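You operate a simulated robot arm through the tools that you are given. There is no shell and no other tool.

Carry out the task below with a simulated robot arm. There is one attempt and no reset: what you move stays moved.

JOB
Tighten the gauge knob, then frame the yellow cap over white curved backing.
Fine: backing first, then cap, strap closed, latch closed; the other caps stay on the rack.
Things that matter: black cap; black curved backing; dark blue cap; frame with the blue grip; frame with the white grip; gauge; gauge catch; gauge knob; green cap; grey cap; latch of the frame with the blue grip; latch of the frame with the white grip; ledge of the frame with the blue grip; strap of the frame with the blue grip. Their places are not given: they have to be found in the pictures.

Only the result counts: the job must be done as asked and must still hold three seconds after the hand-in. Knocking over, shifting, dropping, spilling or breaking anything else fails it. A push-on lid holds only when it is set on centred and level and pressed home; a screw cap is set on level and turned clockwise until tight.

ROBOT AND FRAMES
A 7-joint arm with a two-finger parallel gripper, fixed in place. Base frame: the origin is at the foot of the arm, x ahead of it, y to its left, z up; the work surface is at about z = 690. Lengths are in mm, angles in degrees, forces in N, time in s.
Its first joint turns from -166.0 to 166.0 degrees. Payload 4.4 kg.
The TCP is the grasp point between the finger pads, 23 mm short of the fingertips. In the tool frame z runs along the fingers and y along their closing line. Largest opening 94 mm; finger width 38, thickness 10; the body of the gripper, 54 by 96 mm, starts 39 mm behind the TCP.
Orientation is that of the tool frame in the base frame, as a unit quaternion [w, x, y, z]. With the fingers straight down and closing along the base's y, the tool's x points along the base's -x, its y along +y and its z along -z.

CONTROLS
- The arm moves only by the tool jog_arm. Its argument "steps" is a list of rows, each an object (a shift or turn left out is 0, a gripper value left out holds the last) with "xyz": the shift along the base's x, y, z in mm, a list of three; "dr": the turn, a rotation vector about the base's x, y, z in rad, a list of three; "fingers": the finger opening in mm, from 0 to 94. In form: [{"xyz": [tx, ty, tz], "dr": [ax, ay, az], "fingers": fingers}, ...]. A call has 1 to 20 rows; each row shifts and turns the commanded pose from where the row before left it. Rows are played at 5 a second. More than 50 mm and 8.6 degrees between two rows, or a gripper value outside its range, and nothing of the call is played. Where a pose cannot be reached the arm comes as near as it can. A force on the tool above 40 N (or 10 N above the force at the start of the call, whichever is more), or a blocked arm, ends the call early, and 0.2 s more pass. Each finger travels about 72 mm/s and halts on what it meets, pressing with about 23 N; the grip force reading is that of the motor and also rises with nothing between the fingers. The clock runs only during rows and for 0.2 s after the last one: add rows that do not move to give the fingers time. The reply holds the time, the measured pose of the TCP, the force on the tool along the base axes, the opening and the grip force, in the units named above and with some noise, with the torque about the TCP (base axes, N m) and any sound that the robot's microphone picked up, and new pictures: "show" is both (left out), scene, wrist or none.
- Cameras (640 x 400 px; columns grow to the right, rows downward): "scene" is fixed at [220.3, 650.3, 1554.5]; the picture's right is [-0.45, -0.89, 0.00], its down [-0.45, 0.23, -0.87] and it looks along [0.77, -0.39, -0.50] (base axes); focal length 214 px, centre (320, 200). "wrist" rides on the gripper at [86, 16, -75] in the tool frame; the picture's right is [-0.18, 0.98, 0.00], its down [-0.58, -0.11, -0.81] and it looks along [-0.79, -0.15, 0.59] (tool axes); focal length 243 px, centre (320, 200).
- probe_pixels(camera, pixels): for up to 12 pixels [column, row] of the newest picture of that camera ("zoom" is the newest enlarged one), the place [x, y, z] in the base frame of the surface seen there, good to about 3 mm. The clock stands still meanwhile.
- enlarge(camera, box): a new picture of the part [left, top, right, bottom] of that camera's present view, enlarged. The clock stands still meanwhile.
- hand_in(): hands the job in; it is judged then, once.

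Open the gripper and draw the arm clear of the work before you hand the job in, unless the task says otherwise.

The tools are called as a command line: name --argument value ..., lists and objects as JSON in quotes. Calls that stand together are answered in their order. jog_arm: Moves the arm, as the interface text tells. Its arguments: {"type":"object","properties":{"steps":{"type":"array","items":{"type":"object","properties":{"xyz":{"type":"array","items":{"type":"number"}},"dr":{"type":"array","items":{"type":"number"}},"fingers":{"type":"number"}}}},"show":{"type":"string","enum":["both","scene","wrist","none"]}},"required":["steps"]} The other tools are called the same way: probe_pixels (camera, pixels) gives the place of the surface under pixels of a picture; enlarge (camera, box) takes an enlarged picture of a part of a camera's view; hand_in () hands the job in.

At the start:

```text
time: 0.0
ee_pos: [771.0, 49.9, 1549.0]
orientation: [0.0, 0.0, 1.0, 0.0]
force: [1.0, 0.0, -1.0]
torque: [0.02, 0.0, 0.02]
width: 93.8
finger_force: 0.0
```

scene: 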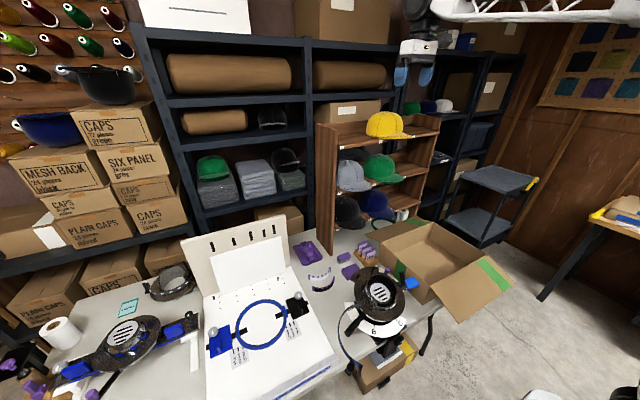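
wrist: 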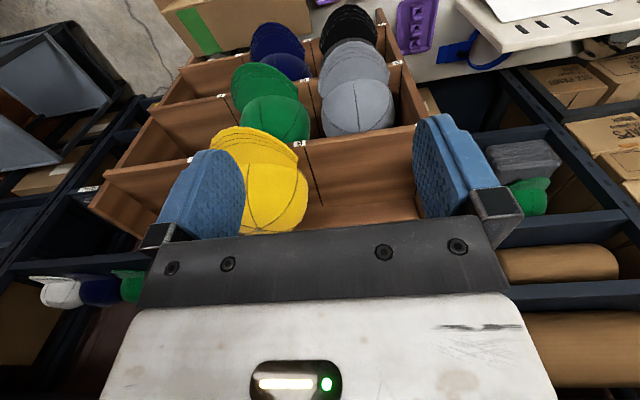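

I start by looking closely at the scene: the table with the frames (around pixel 130,340 and 380,300), the rack (370,160) and the board with the blue ring (260,320).

enlarge --camera "scene" --box '[0, 240, 220, 400]'

enlarge --camera "scene" --box '[280, 220, 480, 400]'

enlarge --camera "scene" --box '[310, 90, 450, 240]'

enlarge --camera "scene" --box '[170, 220, 350, 400]'

```text
2.50 times, centred on (110, 320) of scene
```

zoom: 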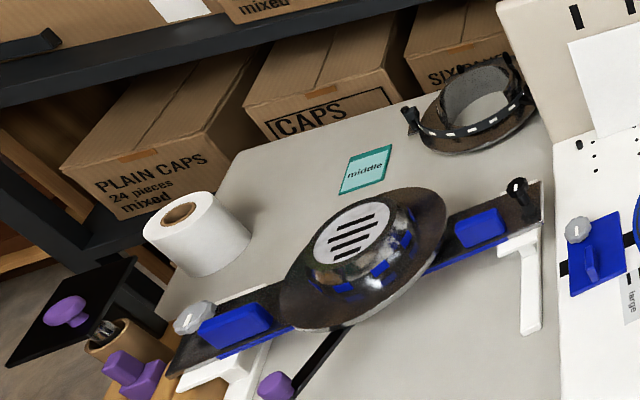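

```text
2.22 times, centred on (380, 310) of scene
```

zoom: 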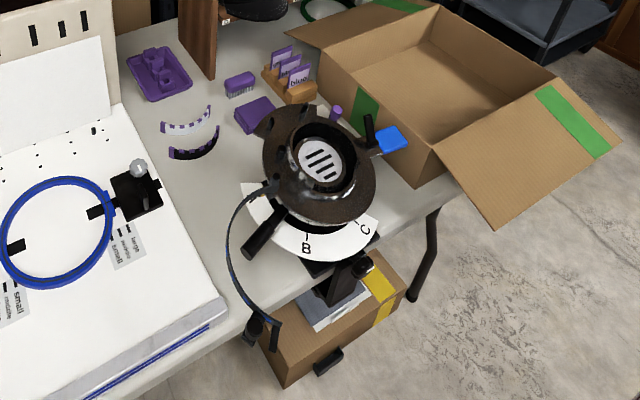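

```text
2.67 times, centred on (380, 165) of scene
```

zoom: 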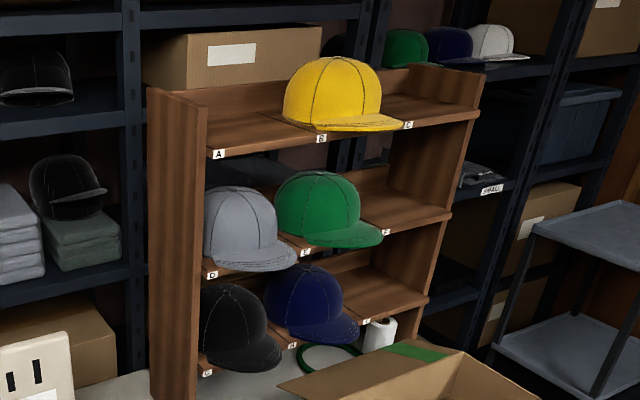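

```text
2.22 times, centred on (260, 310) of scene
```

zoom: 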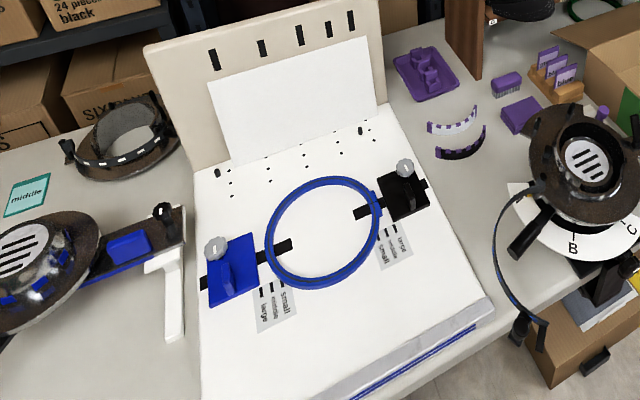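

The frame with the blue grip seems to sit on the gauge at the table edge (scene ~380,300). I zoom in more on that and on the backings.

enlarge --camera "scene" --box '[335, 255, 425, 315]'

enlarge --camera "scene" --box '[330, 310, 430, 400]'

enlarge --camera "scene" --box '[285, 230, 395, 300]'

probe_pixels --camera "scene" --pixels '[[322, 276], [326, 284], [380, 292], [380, 275], [402, 283], [375, 330], [352, 327], [390, 125], [385, 165], [352, 175], [375, 205], [348, 212]]'

```text
6.67 times, centred on (380, 285) of scene
```

zoom: 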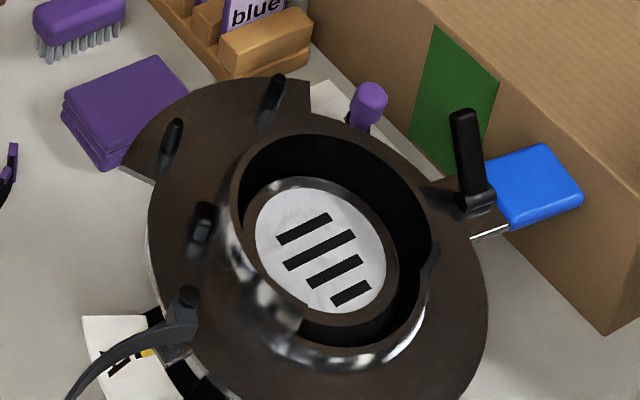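

```text
4.44 times, centred on (380, 355) of scene
```

zoom: 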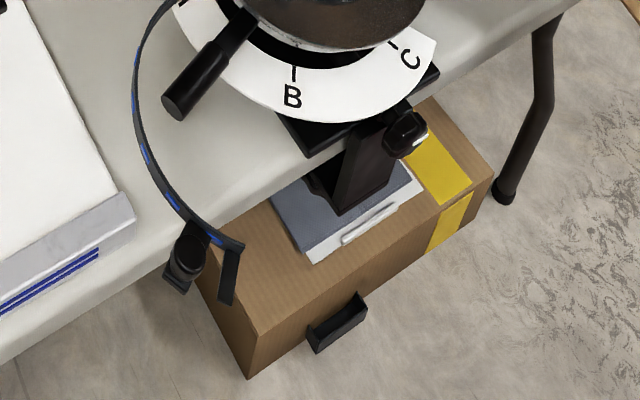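

```text
5.71 times, centred on (340, 265) of scene
```

zoom: 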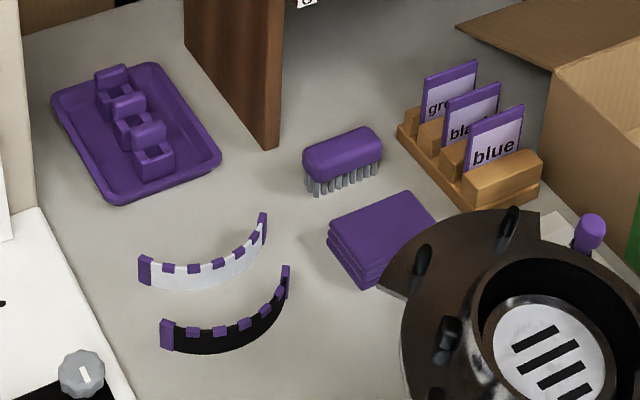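

```text
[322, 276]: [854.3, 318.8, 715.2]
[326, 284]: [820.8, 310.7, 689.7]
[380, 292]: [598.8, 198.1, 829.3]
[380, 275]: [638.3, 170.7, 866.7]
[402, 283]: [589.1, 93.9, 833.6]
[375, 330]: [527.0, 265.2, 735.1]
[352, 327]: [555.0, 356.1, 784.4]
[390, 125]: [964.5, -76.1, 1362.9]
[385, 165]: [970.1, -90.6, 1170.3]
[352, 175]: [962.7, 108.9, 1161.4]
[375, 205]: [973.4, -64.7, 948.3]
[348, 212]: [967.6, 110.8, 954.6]
```

The gauge with the blue-grip frame is around (590,180,830), backings around (850,315,700), yellow cap on the rack's top shelf at about (965,-76,1360). I bring the wrist camera over to look at the gauge from the robot's side.

jog_arm --steps '[{"xyz": [-40, 16, -25]}, {"xyz": [-40, 18, -25]}, {"xyz": [-40, 18, -25]}, {"xyz": [-40, 18, -25]}, {"xyz": [-40, 18, -25]}, {"xyz": [-40, 18, -25]}, {"xyz": [-40, 18, -25]}, {"xyz": [-40, 18, -25]}, {"xyz": [-40, 18, -25]}, {"xyz": [-10, 6, -45]}, {"xyz": [0, 0, -48]}, {"xyz": [0, 0, -48]}, {"xyz": [0, 0, -48]}, {"xyz": [0, 0, -48]}, {"xyz": [0, 0, -40]}, {"xyz": [0, 0, 0]}]'

```text
refused: row 2 steps farther than a row can; nothing moved
```

Row 2 was slightly over 50 mm; I replay with smaller steps.

jog_arm --steps '[{"xyz": [-40, 16, -20]}, {"xyz": [-40, 18, -20]}, {"xyz": [-40, 18, -20]}, {"xyz": [-40, 18, -20]}, {"xyz": [-40, 18, -20]}, {"xyz": [-40, 18, -20]}, {"xyz": [-40, 18, -20]}, {"xyz": [-40, 18, -20]}, {"xyz": [-40, 18, -20]}, {"xyz": [-10, 6, -45]}, {"xyz": [0, 0, -48]}, {"xyz": [0, 0, -48]}, {"xyz": [0, 0, -48]}, {"xyz": [0, 0, -48]}, {"xyz": [0, 0, -48]}, {"xyz": [0, 0, -48]}, {"xyz": [0, 0, -40]}, {"xyz": [0, 0, 0]}]'

```text
time: 3.8
ee_pos: [403.8, 214.5, 996.6]
orientation: [0.0, 0.0, 1.0, 0.0]
force: [0.4, -0.4, -0.5]
torque: [-0.01, -0.01, -0.02]
width: 94.0
finger_force: 0.1
```

scene: 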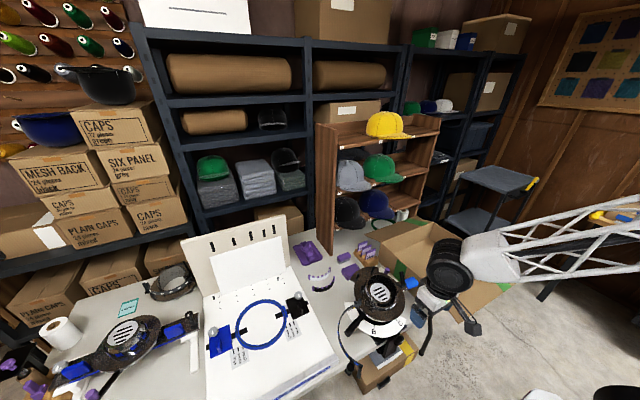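
wrist: 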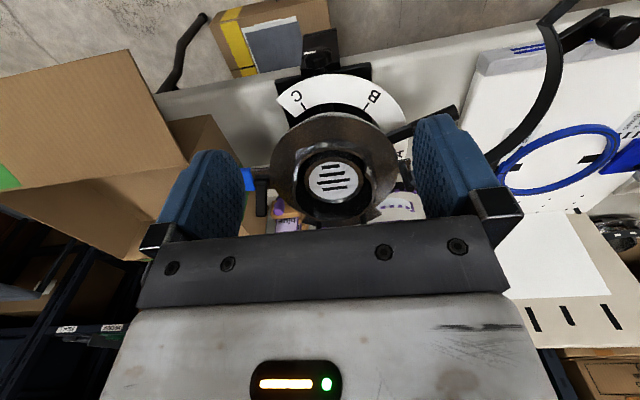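

The gauge is in the wrist view around (335,160), upside down. I enlarge it and probe surface points.

enlarge --camera "wrist" --box '[230, 20, 450, 240]'

enlarge --camera "wrist" --box '[460, 0, 640, 200]'

probe_pixels --camera "wrist" --pixels '[[320, 52], [318, 78], [340, 92], [333, 125], [335, 180], [262, 195], [440, 120], [280, 170], [390, 165], [335, 222], [550, 60], [610, 30]]'

```text
1.82 times, centred on (340, 130) of wrist
```

zoom: 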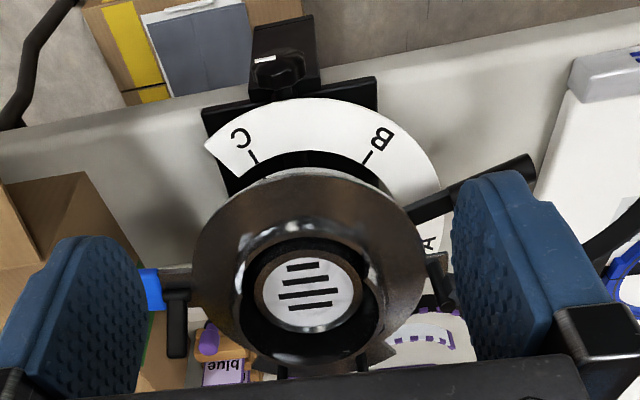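

```text
2.00 times, centred on (550, 100) of wrist
```

zoom: 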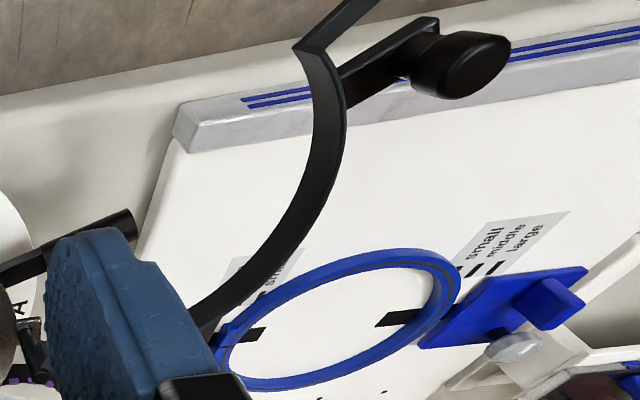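

```text
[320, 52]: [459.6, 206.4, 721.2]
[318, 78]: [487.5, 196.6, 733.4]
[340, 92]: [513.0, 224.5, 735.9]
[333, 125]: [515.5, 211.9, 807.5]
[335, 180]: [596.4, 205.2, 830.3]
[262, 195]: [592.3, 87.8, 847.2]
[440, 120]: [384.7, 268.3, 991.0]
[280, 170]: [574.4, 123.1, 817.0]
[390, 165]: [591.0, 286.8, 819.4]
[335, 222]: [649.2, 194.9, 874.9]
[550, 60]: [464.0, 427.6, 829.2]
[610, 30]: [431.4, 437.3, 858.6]
```

The frame on the gauge is tilted toward the robot; a black knob is at wrist (320,52), near (460,206,721). I move closer to view the knob and the clamp part.

jog_arm --steps '[{"xyz": [-30, 5, -30]}, {"xyz": [-20, 5, -40]}, {"xyz": [0, 0, -45]}, {"xyz": [0, 0, -45]}, {"xyz": [0, 0, -30]}, {"xyz": [0, 0, 0]}]'

```text
time: 5.2
ee_pos: [351.2, 231.3, 806.0]
orientation: [-0.001, -0.001, 1.0, 0.0]
force: [0.1, 0.6, 0.0]
torque: [0.01, -0.02, -0.01]
width: 94.1
finger_force: 0.1
```

scene: 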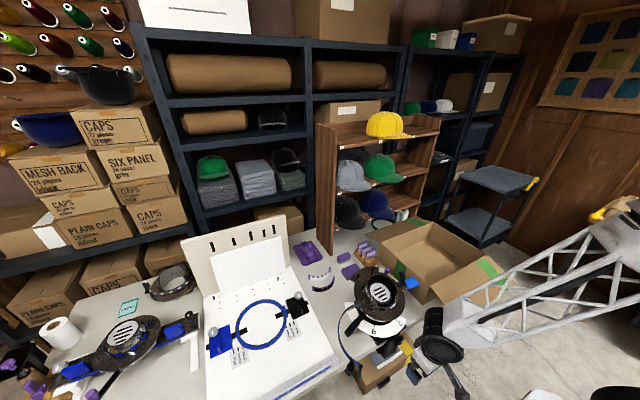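
wrist: 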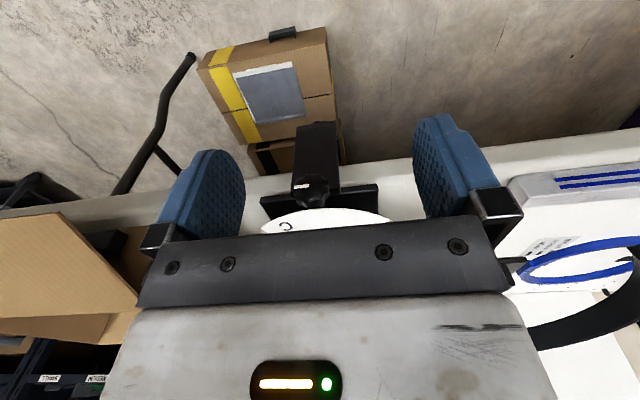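

enlarge --camera "wrist" --box '[250, 110, 410, 240]'

probe_pixels --camera "wrist" --pixels '[[318, 130], [318, 165], [300, 187], [318, 185], [330, 190], [316, 196], [275, 200], [365, 195], [330, 218], [285, 227], [316, 150], [345, 165]]'

```text
3.08 times, centred on (330, 175) of wrist
```

zoom: 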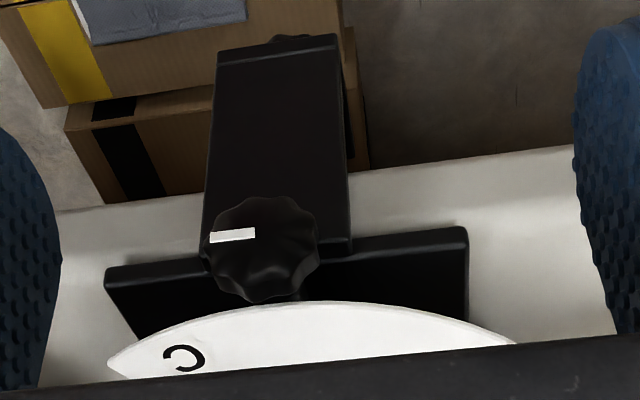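

```text
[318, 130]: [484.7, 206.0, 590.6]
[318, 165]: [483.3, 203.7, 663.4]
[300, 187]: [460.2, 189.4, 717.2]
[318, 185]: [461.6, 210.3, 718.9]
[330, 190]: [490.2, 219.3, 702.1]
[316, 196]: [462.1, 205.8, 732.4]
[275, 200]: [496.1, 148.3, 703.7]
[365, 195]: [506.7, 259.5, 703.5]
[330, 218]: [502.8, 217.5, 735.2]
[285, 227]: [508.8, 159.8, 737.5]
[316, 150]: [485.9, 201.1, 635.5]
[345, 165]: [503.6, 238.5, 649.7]
```

The knob is at about (461,203,722) with its axis along x facing the robot. Before acting I study the rest: the other (white-grip) frame for how strap/latch look, and the gauge from other angles.

enlarge --camera "scene" --box '[135, 250, 215, 310]'

enlarge --camera "scene" --box '[60, 300, 210, 400]'

enlarge --camera "scene" --box '[330, 260, 430, 350]'

enlarge --camera "scene" --box '[0, 340, 110, 400]'

```text
6.67 times, centred on (175, 280) of scene
```

zoom: 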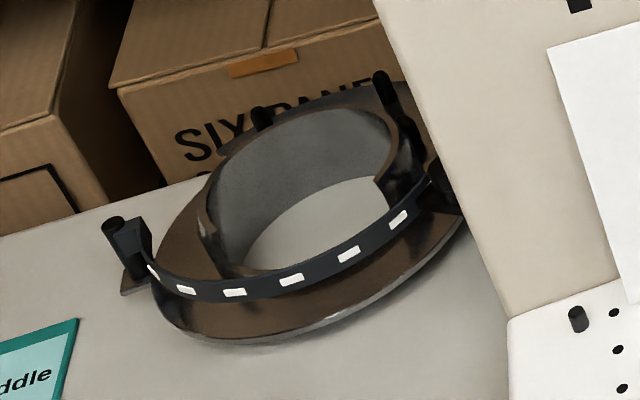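

```text
4.00 times, centred on (135, 350) of scene
```

zoom: 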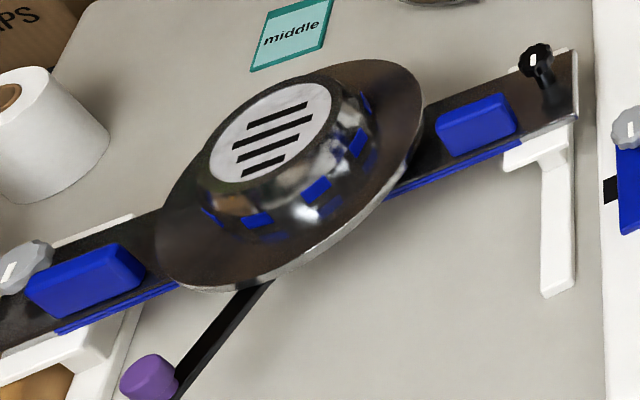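

```text
4.44 times, centred on (380, 305) of scene
```

zoom: 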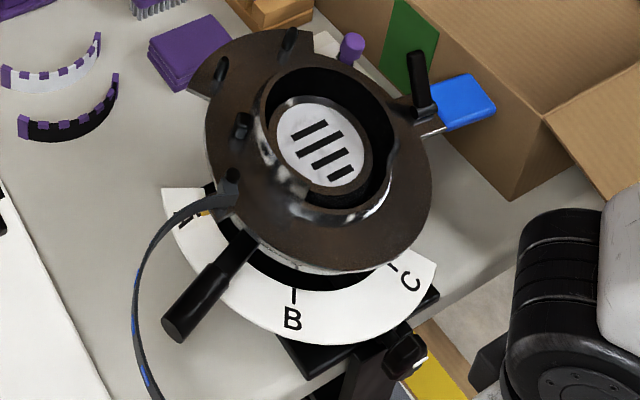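

```text
5.82 times, centred on (55, 370) of scene
```

zoom: 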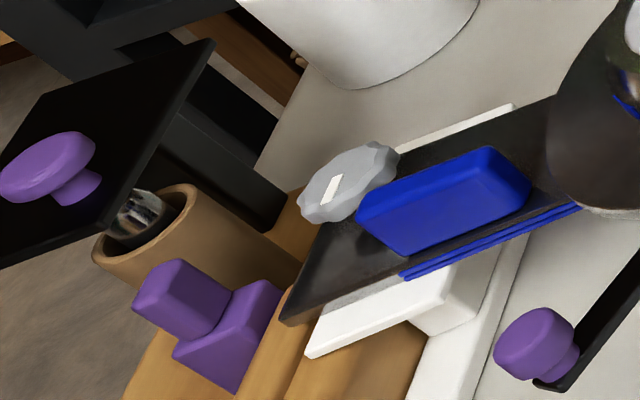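

I raise the arm and bring the wrist camera close over the blue-grip frame for a detailed look at its strap, latch and ledge.

jog_arm --steps '[{"xyz": [0, 0, 48]}, {"xyz": [0, 0, 48]}, {"xyz": [0, 0, 48]}, {"xyz": [30, 0, 30]}, {"xyz": [30, 0, 0]}, {"xyz": [20, 0, 0]}, {"xyz": [0, 0, 0]}]'

enlarge --camera "wrist" --box '[240, 60, 420, 240]'

```text
time: 6.8
ee_pos: [431.4, 229.7, 980.5]
orientation: [0.0, 0.0, 1.0, 0.0]
force: [0.3, -0.8, 0.2]
torque: [0.0, 0.0, 0.0]
width: 94.2
finger_force: 0.1
```

scene: 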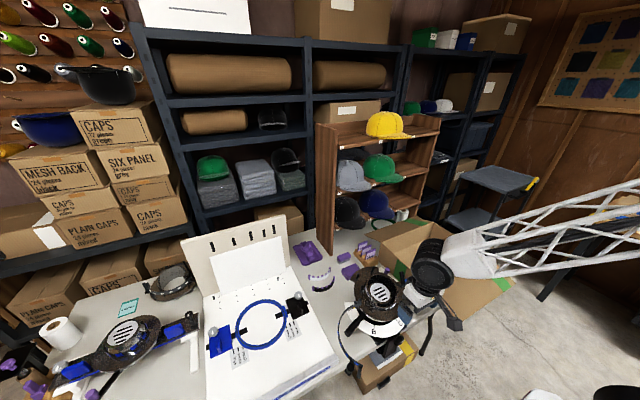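
wrist: 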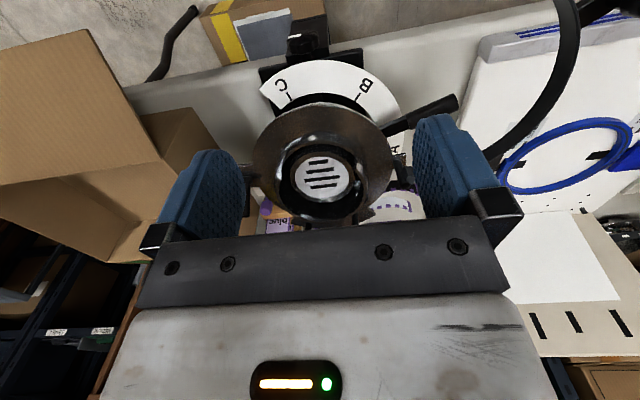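

```text
2.22 times, centred on (330, 150) of wrist
```

zoom: 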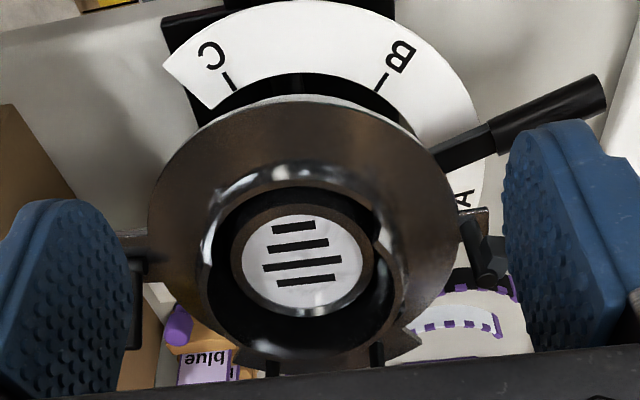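

The fingers block part of the view; I go forward and slightly lower so that the frame appears higher in the picture, between the fingertips.

jog_arm --steps '[{"xyz": [40, 0, 0]}, {"xyz": [30, -10, -10]}, {"xyz": [0, 0, 0]}]' --show "wrist"

enlarge --camera "wrist" --box '[220, 0, 440, 180]'

```text
time: 7.6
ee_pos: [500.6, 218.0, 972.5]
orientation: [0.0, 0.0, 1.0, -0.001]
force: [-0.2, 1.3, 0.1]
torque: [0.03, -0.01, 0.02]
width: 94.2
finger_force: 0.1
```

wrist: 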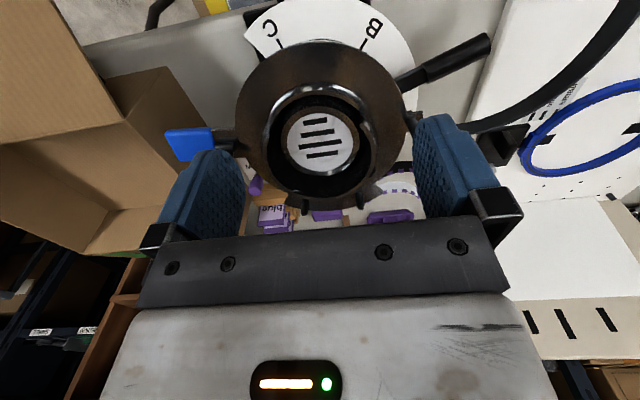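

```text
2.22 times, centred on (330, 90) of wrist
```

zoom: 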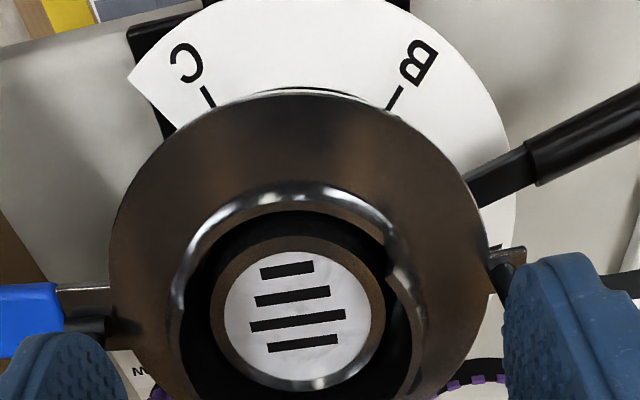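

probe_pixels --camera "zoom" --pixels '[[290, 110], [150, 160], [130, 250], [450, 170], [300, 165], [290, 197], [175, 320], [410, 320], [300, 225], [300, 320], [195, 270], [395, 260]]'

probe_pixels --camera "wrist" --pixels '[[300, 185], [360, 185], [325, 195], [275, 200], [305, 207], [368, 203], [190, 145], [225, 135], [480, 45], [410, 78], [575, 60], [505, 140]]'

enlarge --camera "wrist" --box '[200, 130, 420, 240]'

```text
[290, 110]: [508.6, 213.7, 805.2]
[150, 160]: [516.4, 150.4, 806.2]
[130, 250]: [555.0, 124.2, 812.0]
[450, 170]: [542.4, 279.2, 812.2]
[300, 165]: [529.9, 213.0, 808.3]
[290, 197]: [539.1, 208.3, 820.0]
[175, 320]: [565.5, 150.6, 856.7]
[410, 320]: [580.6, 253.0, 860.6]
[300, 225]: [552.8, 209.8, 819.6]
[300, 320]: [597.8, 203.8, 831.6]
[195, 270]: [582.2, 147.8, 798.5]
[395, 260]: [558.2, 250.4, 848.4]
```

```text
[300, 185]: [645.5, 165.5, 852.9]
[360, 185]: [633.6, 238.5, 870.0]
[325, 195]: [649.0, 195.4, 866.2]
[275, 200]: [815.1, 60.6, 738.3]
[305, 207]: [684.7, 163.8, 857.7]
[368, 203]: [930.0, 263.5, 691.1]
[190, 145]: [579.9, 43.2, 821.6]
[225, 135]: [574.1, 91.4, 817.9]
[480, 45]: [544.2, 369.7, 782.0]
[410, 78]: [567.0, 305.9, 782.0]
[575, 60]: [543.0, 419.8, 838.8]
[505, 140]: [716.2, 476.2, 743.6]
```

```text
2.91 times, centred on (310, 185) of wrist
```

zoom: 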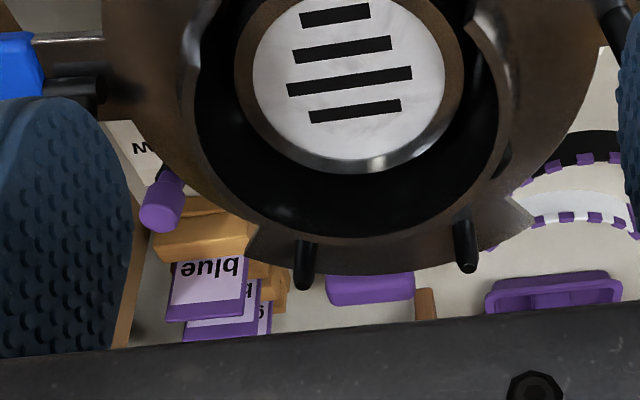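

The flange is tilted ~10° to the robot, centre near (592,205), cylinder radius ~52. The strap is open, swung out to +y, its end near (431,437,858). I go look at the strap end and latch.

jog_arm --steps '[{"xyz": [-35, 35, 0]}, {"xyz": [-35, 35, 0]}, {"xyz": [-35, 35, 0]}, {"xyz": [-35, 35, 0]}, {"xyz": [-35, 35, -10]}, {"xyz": [-5, 35, -15]}, {"xyz": [0, 30, -15]}, {"xyz": [0, 0, 0]}]'

enlarge --camera "wrist" --box '[200, 20, 440, 240]'

```text
refused: row 5 steps farther than a row can; nothing moved
```

```text
1.82 times, centred on (320, 130) of wrist
```

zoom: 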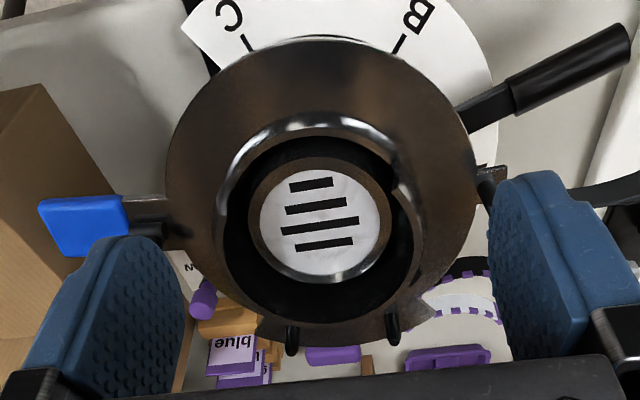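

Row 5 was a hair over the limit; I repeat with smaller rows.

jog_arm --steps '[{"xyz": [-35, 34, 0]}, {"xyz": [-35, 34, 0]}, {"xyz": [-35, 34, 0]}, {"xyz": [-35, 34, 0]}, {"xyz": [-34, 33, -10]}, {"xyz": [-5, 35, -15]}, {"xyz": [0, 33, -15]}, {"xyz": [0, 0, 0]}]'

enlarge --camera "wrist" --box '[200, 20, 440, 240]'

```text
time: 9.4
ee_pos: [323.5, 453.8, 932.4]
orientation: [-0.001, 0.0, 1.0, 0.0]
force: [-0.1, 0.6, -0.6]
torque: [0.0, 0.02, 0.01]
width: 94.0
finger_force: 0.1
```

scene: 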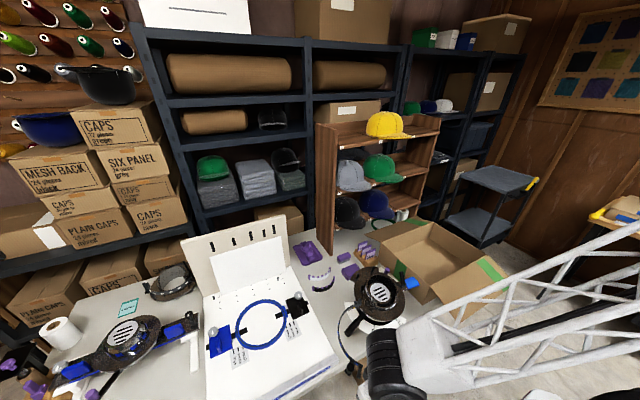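
wrist: 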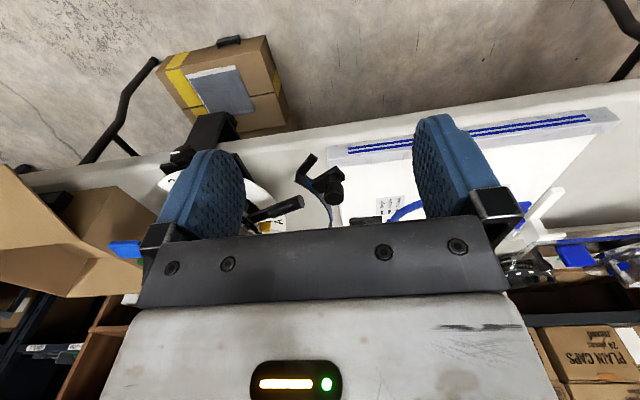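

```text
1.82 times, centred on (320, 130) of wrist
```

zoom: 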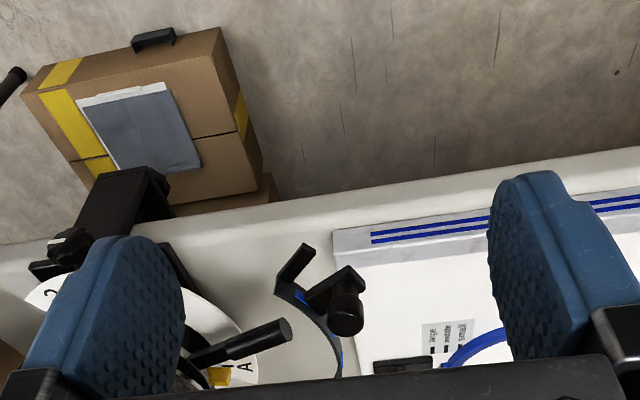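

enlarge --camera "wrist" --box '[240, 140, 380, 235]'

probe_pixels --camera "wrist" --pixels '[[305, 165], [300, 178], [326, 182], [334, 192], [318, 183], [330, 215], [280, 208], [268, 225], [310, 160], [312, 190]]'

enlarge --camera "scene" --box '[330, 270, 430, 390]'

```text
4.21 times, centred on (310, 188) of wrist
```

zoom: 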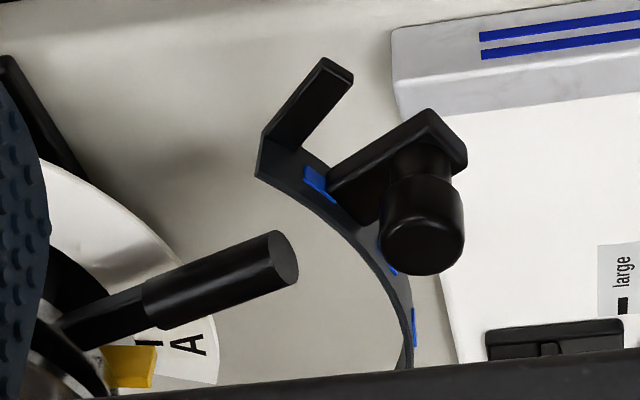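

```text
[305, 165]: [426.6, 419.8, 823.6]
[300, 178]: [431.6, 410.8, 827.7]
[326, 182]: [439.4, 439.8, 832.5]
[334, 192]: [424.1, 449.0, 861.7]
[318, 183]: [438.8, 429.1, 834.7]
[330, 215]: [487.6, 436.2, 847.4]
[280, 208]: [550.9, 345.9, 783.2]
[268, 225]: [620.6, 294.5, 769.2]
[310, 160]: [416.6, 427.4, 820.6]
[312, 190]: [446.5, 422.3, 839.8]
```

```text
3.33 times, centred on (380, 330) of scene
```

zoom: 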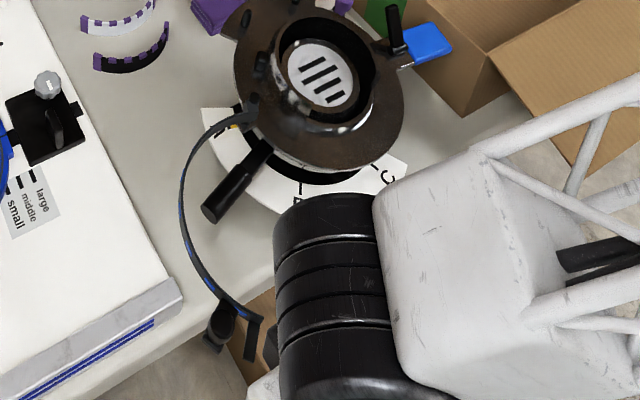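

The strap end has an end lug (zoom 305,100) and a handle knob (zoom 420,230) at (424,449,862). Now I look at the latch post beside the blue grip near (590,90,845).

jog_arm --steps '[{"xyz": [0, -48, 5]}, {"xyz": [0, -48, 5]}, {"xyz": [0, -48, 0]}, {"xyz": [0, -48, 0]}, {"xyz": [0, -48, 0]}, {"xyz": [0, -48, 0]}, {"xyz": [40, -20, 0]}, {"xyz": [40, -20, 0]}, {"xyz": [40, -15, -10]}, {"xyz": [40, 0, -10]}, {"xyz": [19, 0, -10]}, {"xyz": [0, 0, 0]}]'

enlarge --camera "wrist" --box '[220, 60, 420, 240]'

```text
time: 12.0
ee_pos: [500.8, 109.6, 913.2]
orientation: [0.0, 0.001, 1.0, 0.0]
force: [0.8, -0.3, -0.2]
torque: [0.0, 0.04, -0.01]
width: 94.0
finger_force: 0.0
```

scene: 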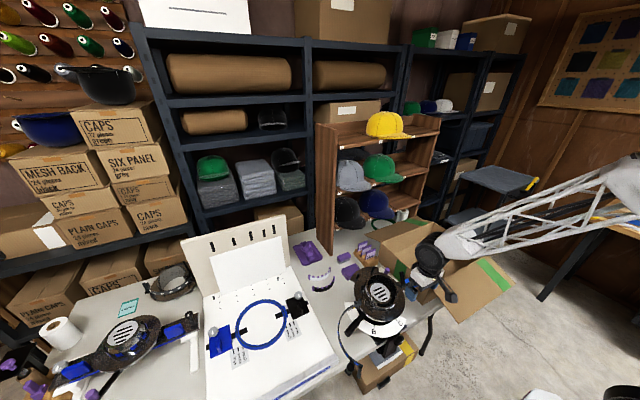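
wrist: 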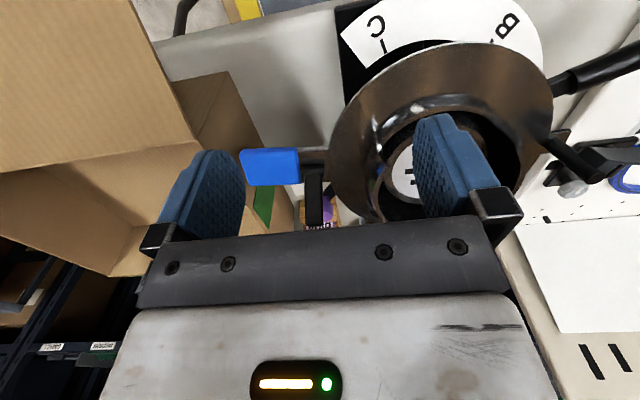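

```text
2.22 times, centred on (320, 150) of wrist
```

zoom: 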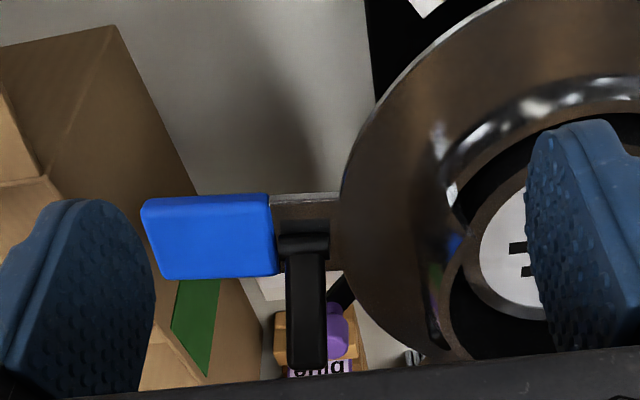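

probe_pixels --camera "zoom" --pixels '[[210, 235], [305, 240], [305, 210], [305, 280], [305, 360], [290, 330], [325, 300], [300, 198], [330, 225], [165, 270], [265, 200], [345, 290]]'

enlarge --camera "scene" --box '[380, 250, 430, 300]'

```text
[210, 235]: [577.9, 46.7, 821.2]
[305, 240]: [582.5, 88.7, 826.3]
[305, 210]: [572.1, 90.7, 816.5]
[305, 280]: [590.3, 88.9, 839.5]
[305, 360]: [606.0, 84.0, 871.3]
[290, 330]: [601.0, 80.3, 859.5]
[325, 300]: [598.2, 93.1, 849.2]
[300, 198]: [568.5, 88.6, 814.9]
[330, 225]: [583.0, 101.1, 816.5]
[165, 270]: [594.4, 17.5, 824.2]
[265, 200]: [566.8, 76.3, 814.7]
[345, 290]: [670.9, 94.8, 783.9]
```

```text
8.00 times, centred on (405, 275) of scene
```

zoom: 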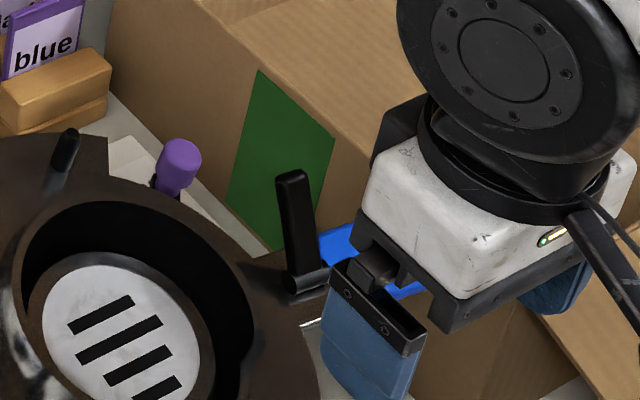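

The latch is a lever with barrel at (582,89,820) and arm up to (607,84,873): open, to be swung forward/down. Next I look at the two backings near (850,315,700).

jog_arm --steps '[{"xyz": [0, 10, 45]}, {"xyz": [0, 35, 35]}, {"xyz": [20, 45, 0]}, {"xyz": [20, 45, 0]}, {"xyz": [20, 45, 0]}, {"xyz": [40, 30, 0]}, {"xyz": [40, 20, 0]}, {"xyz": [34, 10, -30]}, {"xyz": [0, 0, -48]}, {"xyz": [0, 0, -40]}, {"xyz": [0, 0, 0]}]'

enlarge --camera "wrist" --box '[220, 60, 420, 240]'

```text
time: 14.4
ee_pos: [676.2, 351.1, 871.0]
orientation: [0.0, 0.0, 1.0, 0.0]
force: [-0.5, 0.1, -1.0]
torque: [0.0, -0.02, 0.01]
width: 94.1
finger_force: 0.0
```

scene: 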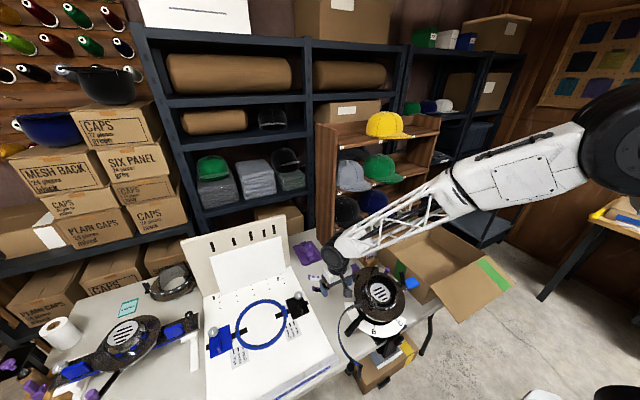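
wrist: 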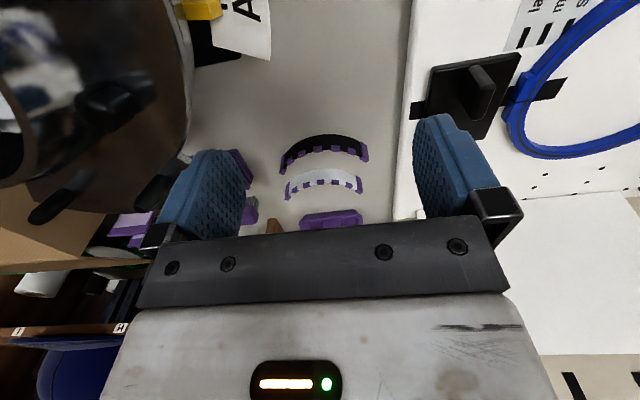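

```text
2.22 times, centred on (320, 150) of wrist
```

zoom: 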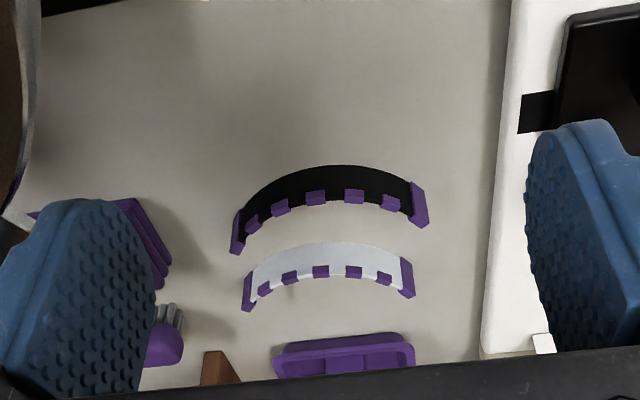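

enlarge --camera "wrist" --box '[270, 120, 390, 215]'

probe_pixels --camera "wrist" --pixels '[[289, 192], [358, 187], [323, 172], [323, 182], [323, 184], [290, 188], [359, 181], [285, 166], [364, 155], [325, 140], [325, 151], [325, 160]]'

```text
4.21 times, centred on (330, 168) of wrist
```

zoom: 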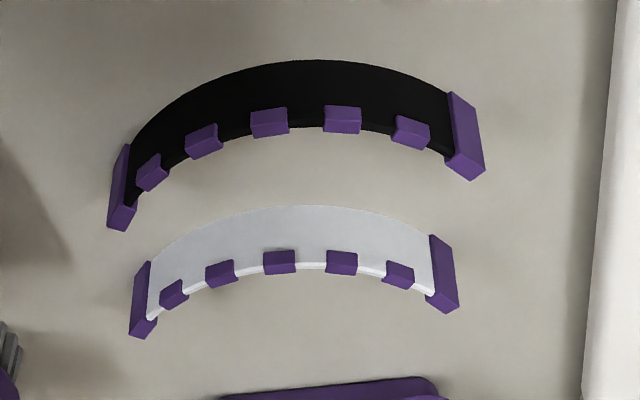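

```text
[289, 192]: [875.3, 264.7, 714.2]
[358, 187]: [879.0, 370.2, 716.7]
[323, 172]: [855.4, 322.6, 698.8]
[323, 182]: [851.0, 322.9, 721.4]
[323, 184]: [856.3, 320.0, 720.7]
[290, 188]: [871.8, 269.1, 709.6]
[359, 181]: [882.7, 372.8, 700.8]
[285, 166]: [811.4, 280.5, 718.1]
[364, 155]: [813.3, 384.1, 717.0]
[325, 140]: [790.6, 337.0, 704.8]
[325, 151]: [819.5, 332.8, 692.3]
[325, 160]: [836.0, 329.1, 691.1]
```

White backing spans about (875,265)–(881,372) with its bulge toward the robot at x≈852, z 690–720. Next I look at the yellow cap on the rack from the earlier vantage.

jog_arm --steps '[{"xyz": [0, 0, 49]}, {"xyz": [0, 0, 49]}, {"xyz": [0, -10, 48]}, {"xyz": [0, -25, 42]}, {"xyz": [0, -25, 42]}, {"xyz": [0, -25, 42]}, {"xyz": [0, -25, 42]}, {"xyz": [0, -25, 42]}, {"xyz": [0, -25, 42]}, {"xyz": [10, -25, 40]}, {"xyz": [10, -25, 40]}, {"xyz": [10, -25, 40]}, {"xyz": [10, -28, 38]}, {"xyz": [10, -30, 35]}, {"xyz": [10, -30, 20]}, {"xyz": [15, -35, 10]}, {"xyz": [15, -35, 10]}, {"xyz": [9, -23, 0]}, {"xyz": [0, 0, 0]}]'

enlarge --camera "wrist" --box '[220, 60, 420, 240]'

```text
time: 18.4
ee_pos: [773.1, -65.0, 1502.7]
orientation: [0.001, 0.0, 1.0, 0.0]
force: [-0.3, -0.1, -0.1]
torque: [-0.02, -0.04, 0.0]
width: 94.1
finger_force: 0.0
```

scene: 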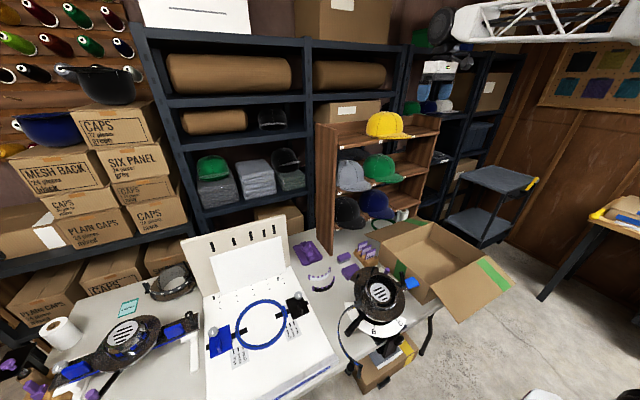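
wrist: 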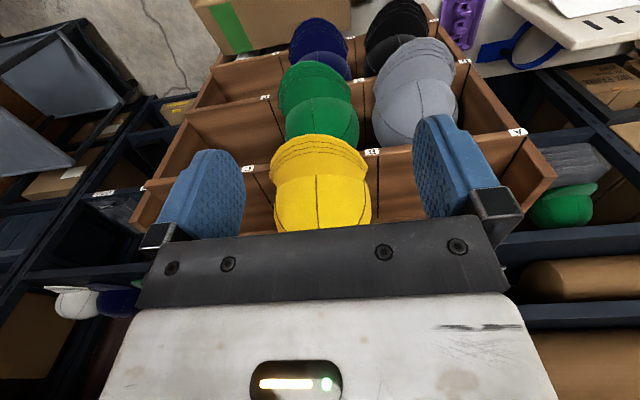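

```text
2.22 times, centred on (320, 150) of wrist
```

zoom: 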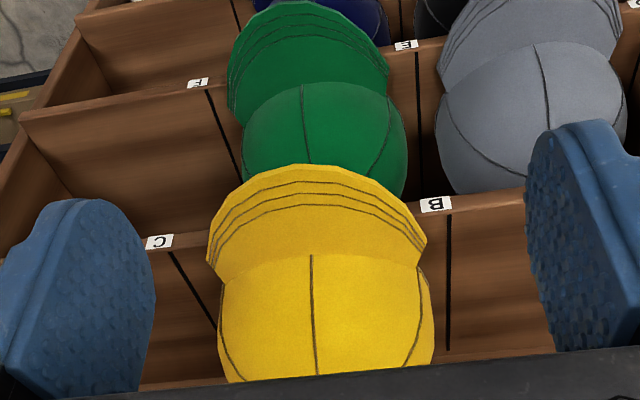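

probe_pixels --camera "zoom" --pixels '[[307, 168], [215, 250], [420, 238], [312, 200], [312, 250], [312, 262], [312, 370], [225, 340], [430, 330], [312, 320], [240, 265], [395, 255]]'

probe_pixels --camera "wrist" --pixels '[[255, 168], [265, 205], [385, 205], [390, 155], [400, 195], [320, 228], [350, 228], [245, 180], [300, 225]]'

```text
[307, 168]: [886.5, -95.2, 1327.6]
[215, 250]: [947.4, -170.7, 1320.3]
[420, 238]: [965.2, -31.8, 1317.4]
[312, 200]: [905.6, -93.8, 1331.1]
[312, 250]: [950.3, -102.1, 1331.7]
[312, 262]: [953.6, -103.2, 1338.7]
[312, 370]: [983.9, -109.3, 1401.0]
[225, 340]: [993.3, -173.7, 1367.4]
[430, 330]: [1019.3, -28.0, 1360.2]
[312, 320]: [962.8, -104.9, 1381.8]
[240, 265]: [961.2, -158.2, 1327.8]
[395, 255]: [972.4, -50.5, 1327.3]
```

```text
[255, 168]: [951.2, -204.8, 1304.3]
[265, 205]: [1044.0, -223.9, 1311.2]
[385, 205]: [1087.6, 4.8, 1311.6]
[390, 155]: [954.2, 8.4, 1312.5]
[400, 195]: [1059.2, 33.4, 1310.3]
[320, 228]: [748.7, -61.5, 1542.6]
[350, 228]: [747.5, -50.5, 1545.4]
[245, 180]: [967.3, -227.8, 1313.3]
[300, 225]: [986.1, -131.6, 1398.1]
```

The brim overhangs the shelf front (brim tip (886,-95,1327), shelf edge x≈951), so it can be gripped from the front. First the knob: I go back in front of the gauge and turn the tool horizontal, pitching in safe space.

jog_arm --steps '[{"xyz": [-38, 28, 0]}, {"xyz": [-38, 28, 0]}, {"xyz": [-38, 28, 0]}, {"xyz": [-38, 28, 0]}, {"xyz": [-38, 28, 0]}, {"xyz": [-38, 28, -10]}, {"xyz": [-38, 28, -10]}, {"xyz": [-38, 28, -10]}, {"xyz": [-39, 28, -10]}, {"xyz": [0, 17, -40]}, {"xyz": [0, 0, -48]}, {"xyz": [0, 0, -48]}, {"xyz": [0, 0, -48]}, {"xyz": [0, 0, -48]}, {"xyz": [0, 0, -48]}, {"xyz": [0, 0, -48]}, {"xyz": [0, 0, -48]}, {"xyz": [0, 0, -48]}, {"xyz": [0, 0, -30]}, {"xyz": [0, 0, 0]}]' --show "wrist"

```text
time: 22.6
ee_pos: [432.6, 204.2, 1012.5]
orientation: [0.0, 0.0, 1.0, 0.0]
force: [0.7, 0.3, 0.9]
torque: [0.0, -0.02, -0.03]
width: 94.1
finger_force: 0.0
```

wrist: 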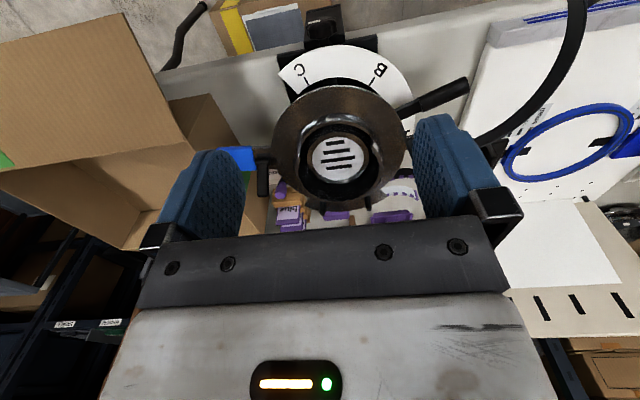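

I roll the tool 180° about z (so the camera will be on top once horizontal), in small steps at this safe height.

jog_arm --steps '[{"dr": [0, 0, 0.1428]}, {"dr": [0, 0, 0.1428]}, {"dr": [0, 0, 0.1428]}, {"dr": [0, 0, 0.1428]}, {"dr": [0, 0, 0.1428]}, {"dr": [0, 0, 0.1428]}, {"dr": [0, 0, 0.1428]}, {"dr": [0, 0, 0.1428]}, {"dr": [0, 0, 0.1428]}, {"dr": [0, 0, 0.1428]}, {"dr": [0, 0, 0.1428]}, {"dr": [0, 0, 0]}]' --show "wrist"

```text
time: 25.2
ee_pos: [428.7, 204.1, 1010.4]
orientation: [0.0, 0.708, -0.706, 0.001]
force: [0.1, 0.0, -1.2]
torque: [0.02, -0.04, 0.04]
width: 94.3
finger_force: 0.1
```

wrist: 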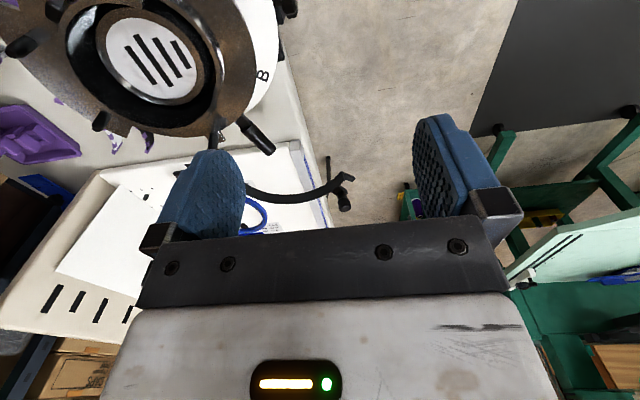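

That worked. I continue another 90°.

jog_arm --steps '[{"dr": [0, 0, 0.1428]}, {"dr": [0, 0, 0.1428]}, {"dr": [0, 0, 0.1428]}, {"dr": [0, 0, 0.1428]}, {"dr": [0, 0, 0.1428]}, {"dr": [0, 0, 0.1428]}, {"dr": [0, 0, 0.1428]}, {"dr": [0, 0, 0.1428]}, {"dr": [0, 0, 0.1428]}, {"dr": [0, 0, 0.1428]}, {"dr": [0, 0, 0.1428]}, {"dr": [0, 0, 0]}]' --show "both"

```text
time: 27.8
ee_pos: [430.9, 203.8, 1009.9]
orientation: [-0.001, 1.0, 0.001, 0.0]
force: [0.1, 0.1, 0.0]
torque: [-0.02, -0.04, 0.01]
width: 94.2
finger_force: 0.1
```

scene: 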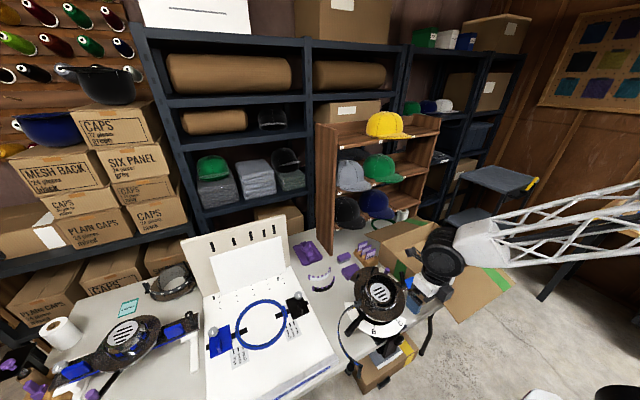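
wrist: 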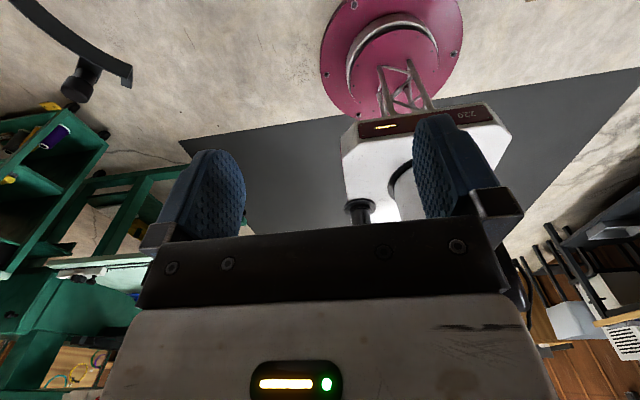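

Now pitch -90° about y so the fingers point along +x.

jog_arm --steps '[{"dr": [0, -0.1428, 0]}, {"dr": [0, -0.1428, 0]}, {"dr": [0, -0.1428, 0]}, {"dr": [0, -0.1428, 0]}, {"dr": [0, -0.1428, 0]}, {"dr": [0, -0.1428, 0]}, {"dr": [0, -0.1428, 0]}, {"dr": [0, -0.1428, 0]}, {"dr": [0, -0.1428, 0]}, {"dr": [0, -0.1428, 0]}, {"dr": [0, -0.1428, 0]}, {"dr": [0, 0, 0]}]' --show "both"

```text
time: 30.4
ee_pos: [430.4, 203.6, 1009.6]
orientation: [-0.001, 0.707, 0.0, 0.707]
force: [0.0, 0.5, 0.5]
torque: [0.01, -0.03, -0.01]
width: 94.0
finger_force: 0.0
```

scene: 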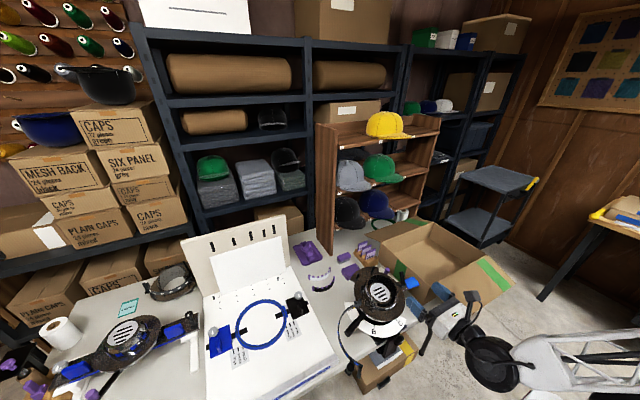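
wrist: 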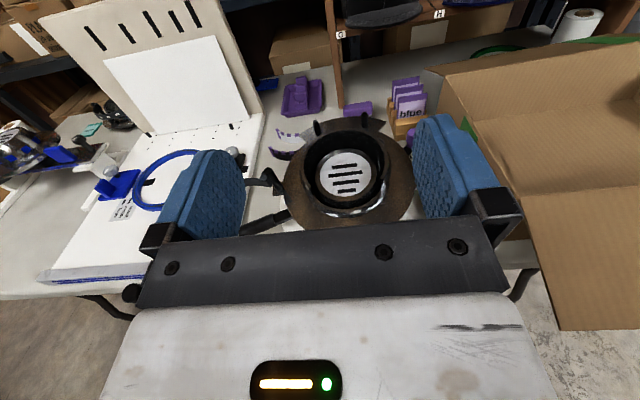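

The tool is horizontal and the camera gives an upright top view of the frame. I enlarge it to study the cylinder and ledge.

enlarge --camera "wrist" --box '[240, 95, 430, 240]'

probe_pixels --camera "wrist" --pixels '[[290, 190], [410, 190], [350, 222], [350, 210], [306, 185], [386, 180], [345, 132], [345, 118], [315, 128], [365, 118], [350, 175], [300, 150]]'

```text
2.76 times, centred on (335, 168) of wrist
```

zoom: 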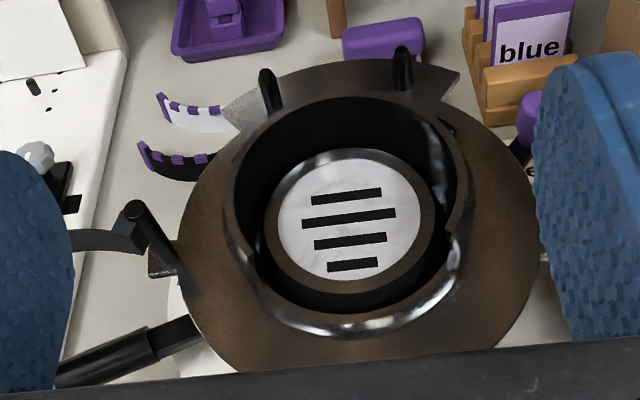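

```text
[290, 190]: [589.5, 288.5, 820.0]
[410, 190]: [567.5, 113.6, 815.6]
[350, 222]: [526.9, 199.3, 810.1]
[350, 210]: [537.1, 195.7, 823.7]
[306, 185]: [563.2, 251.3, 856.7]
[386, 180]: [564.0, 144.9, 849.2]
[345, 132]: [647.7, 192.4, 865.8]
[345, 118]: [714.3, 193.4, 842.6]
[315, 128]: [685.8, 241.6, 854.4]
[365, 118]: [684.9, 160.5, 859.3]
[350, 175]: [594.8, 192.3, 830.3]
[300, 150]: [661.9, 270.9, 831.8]
```

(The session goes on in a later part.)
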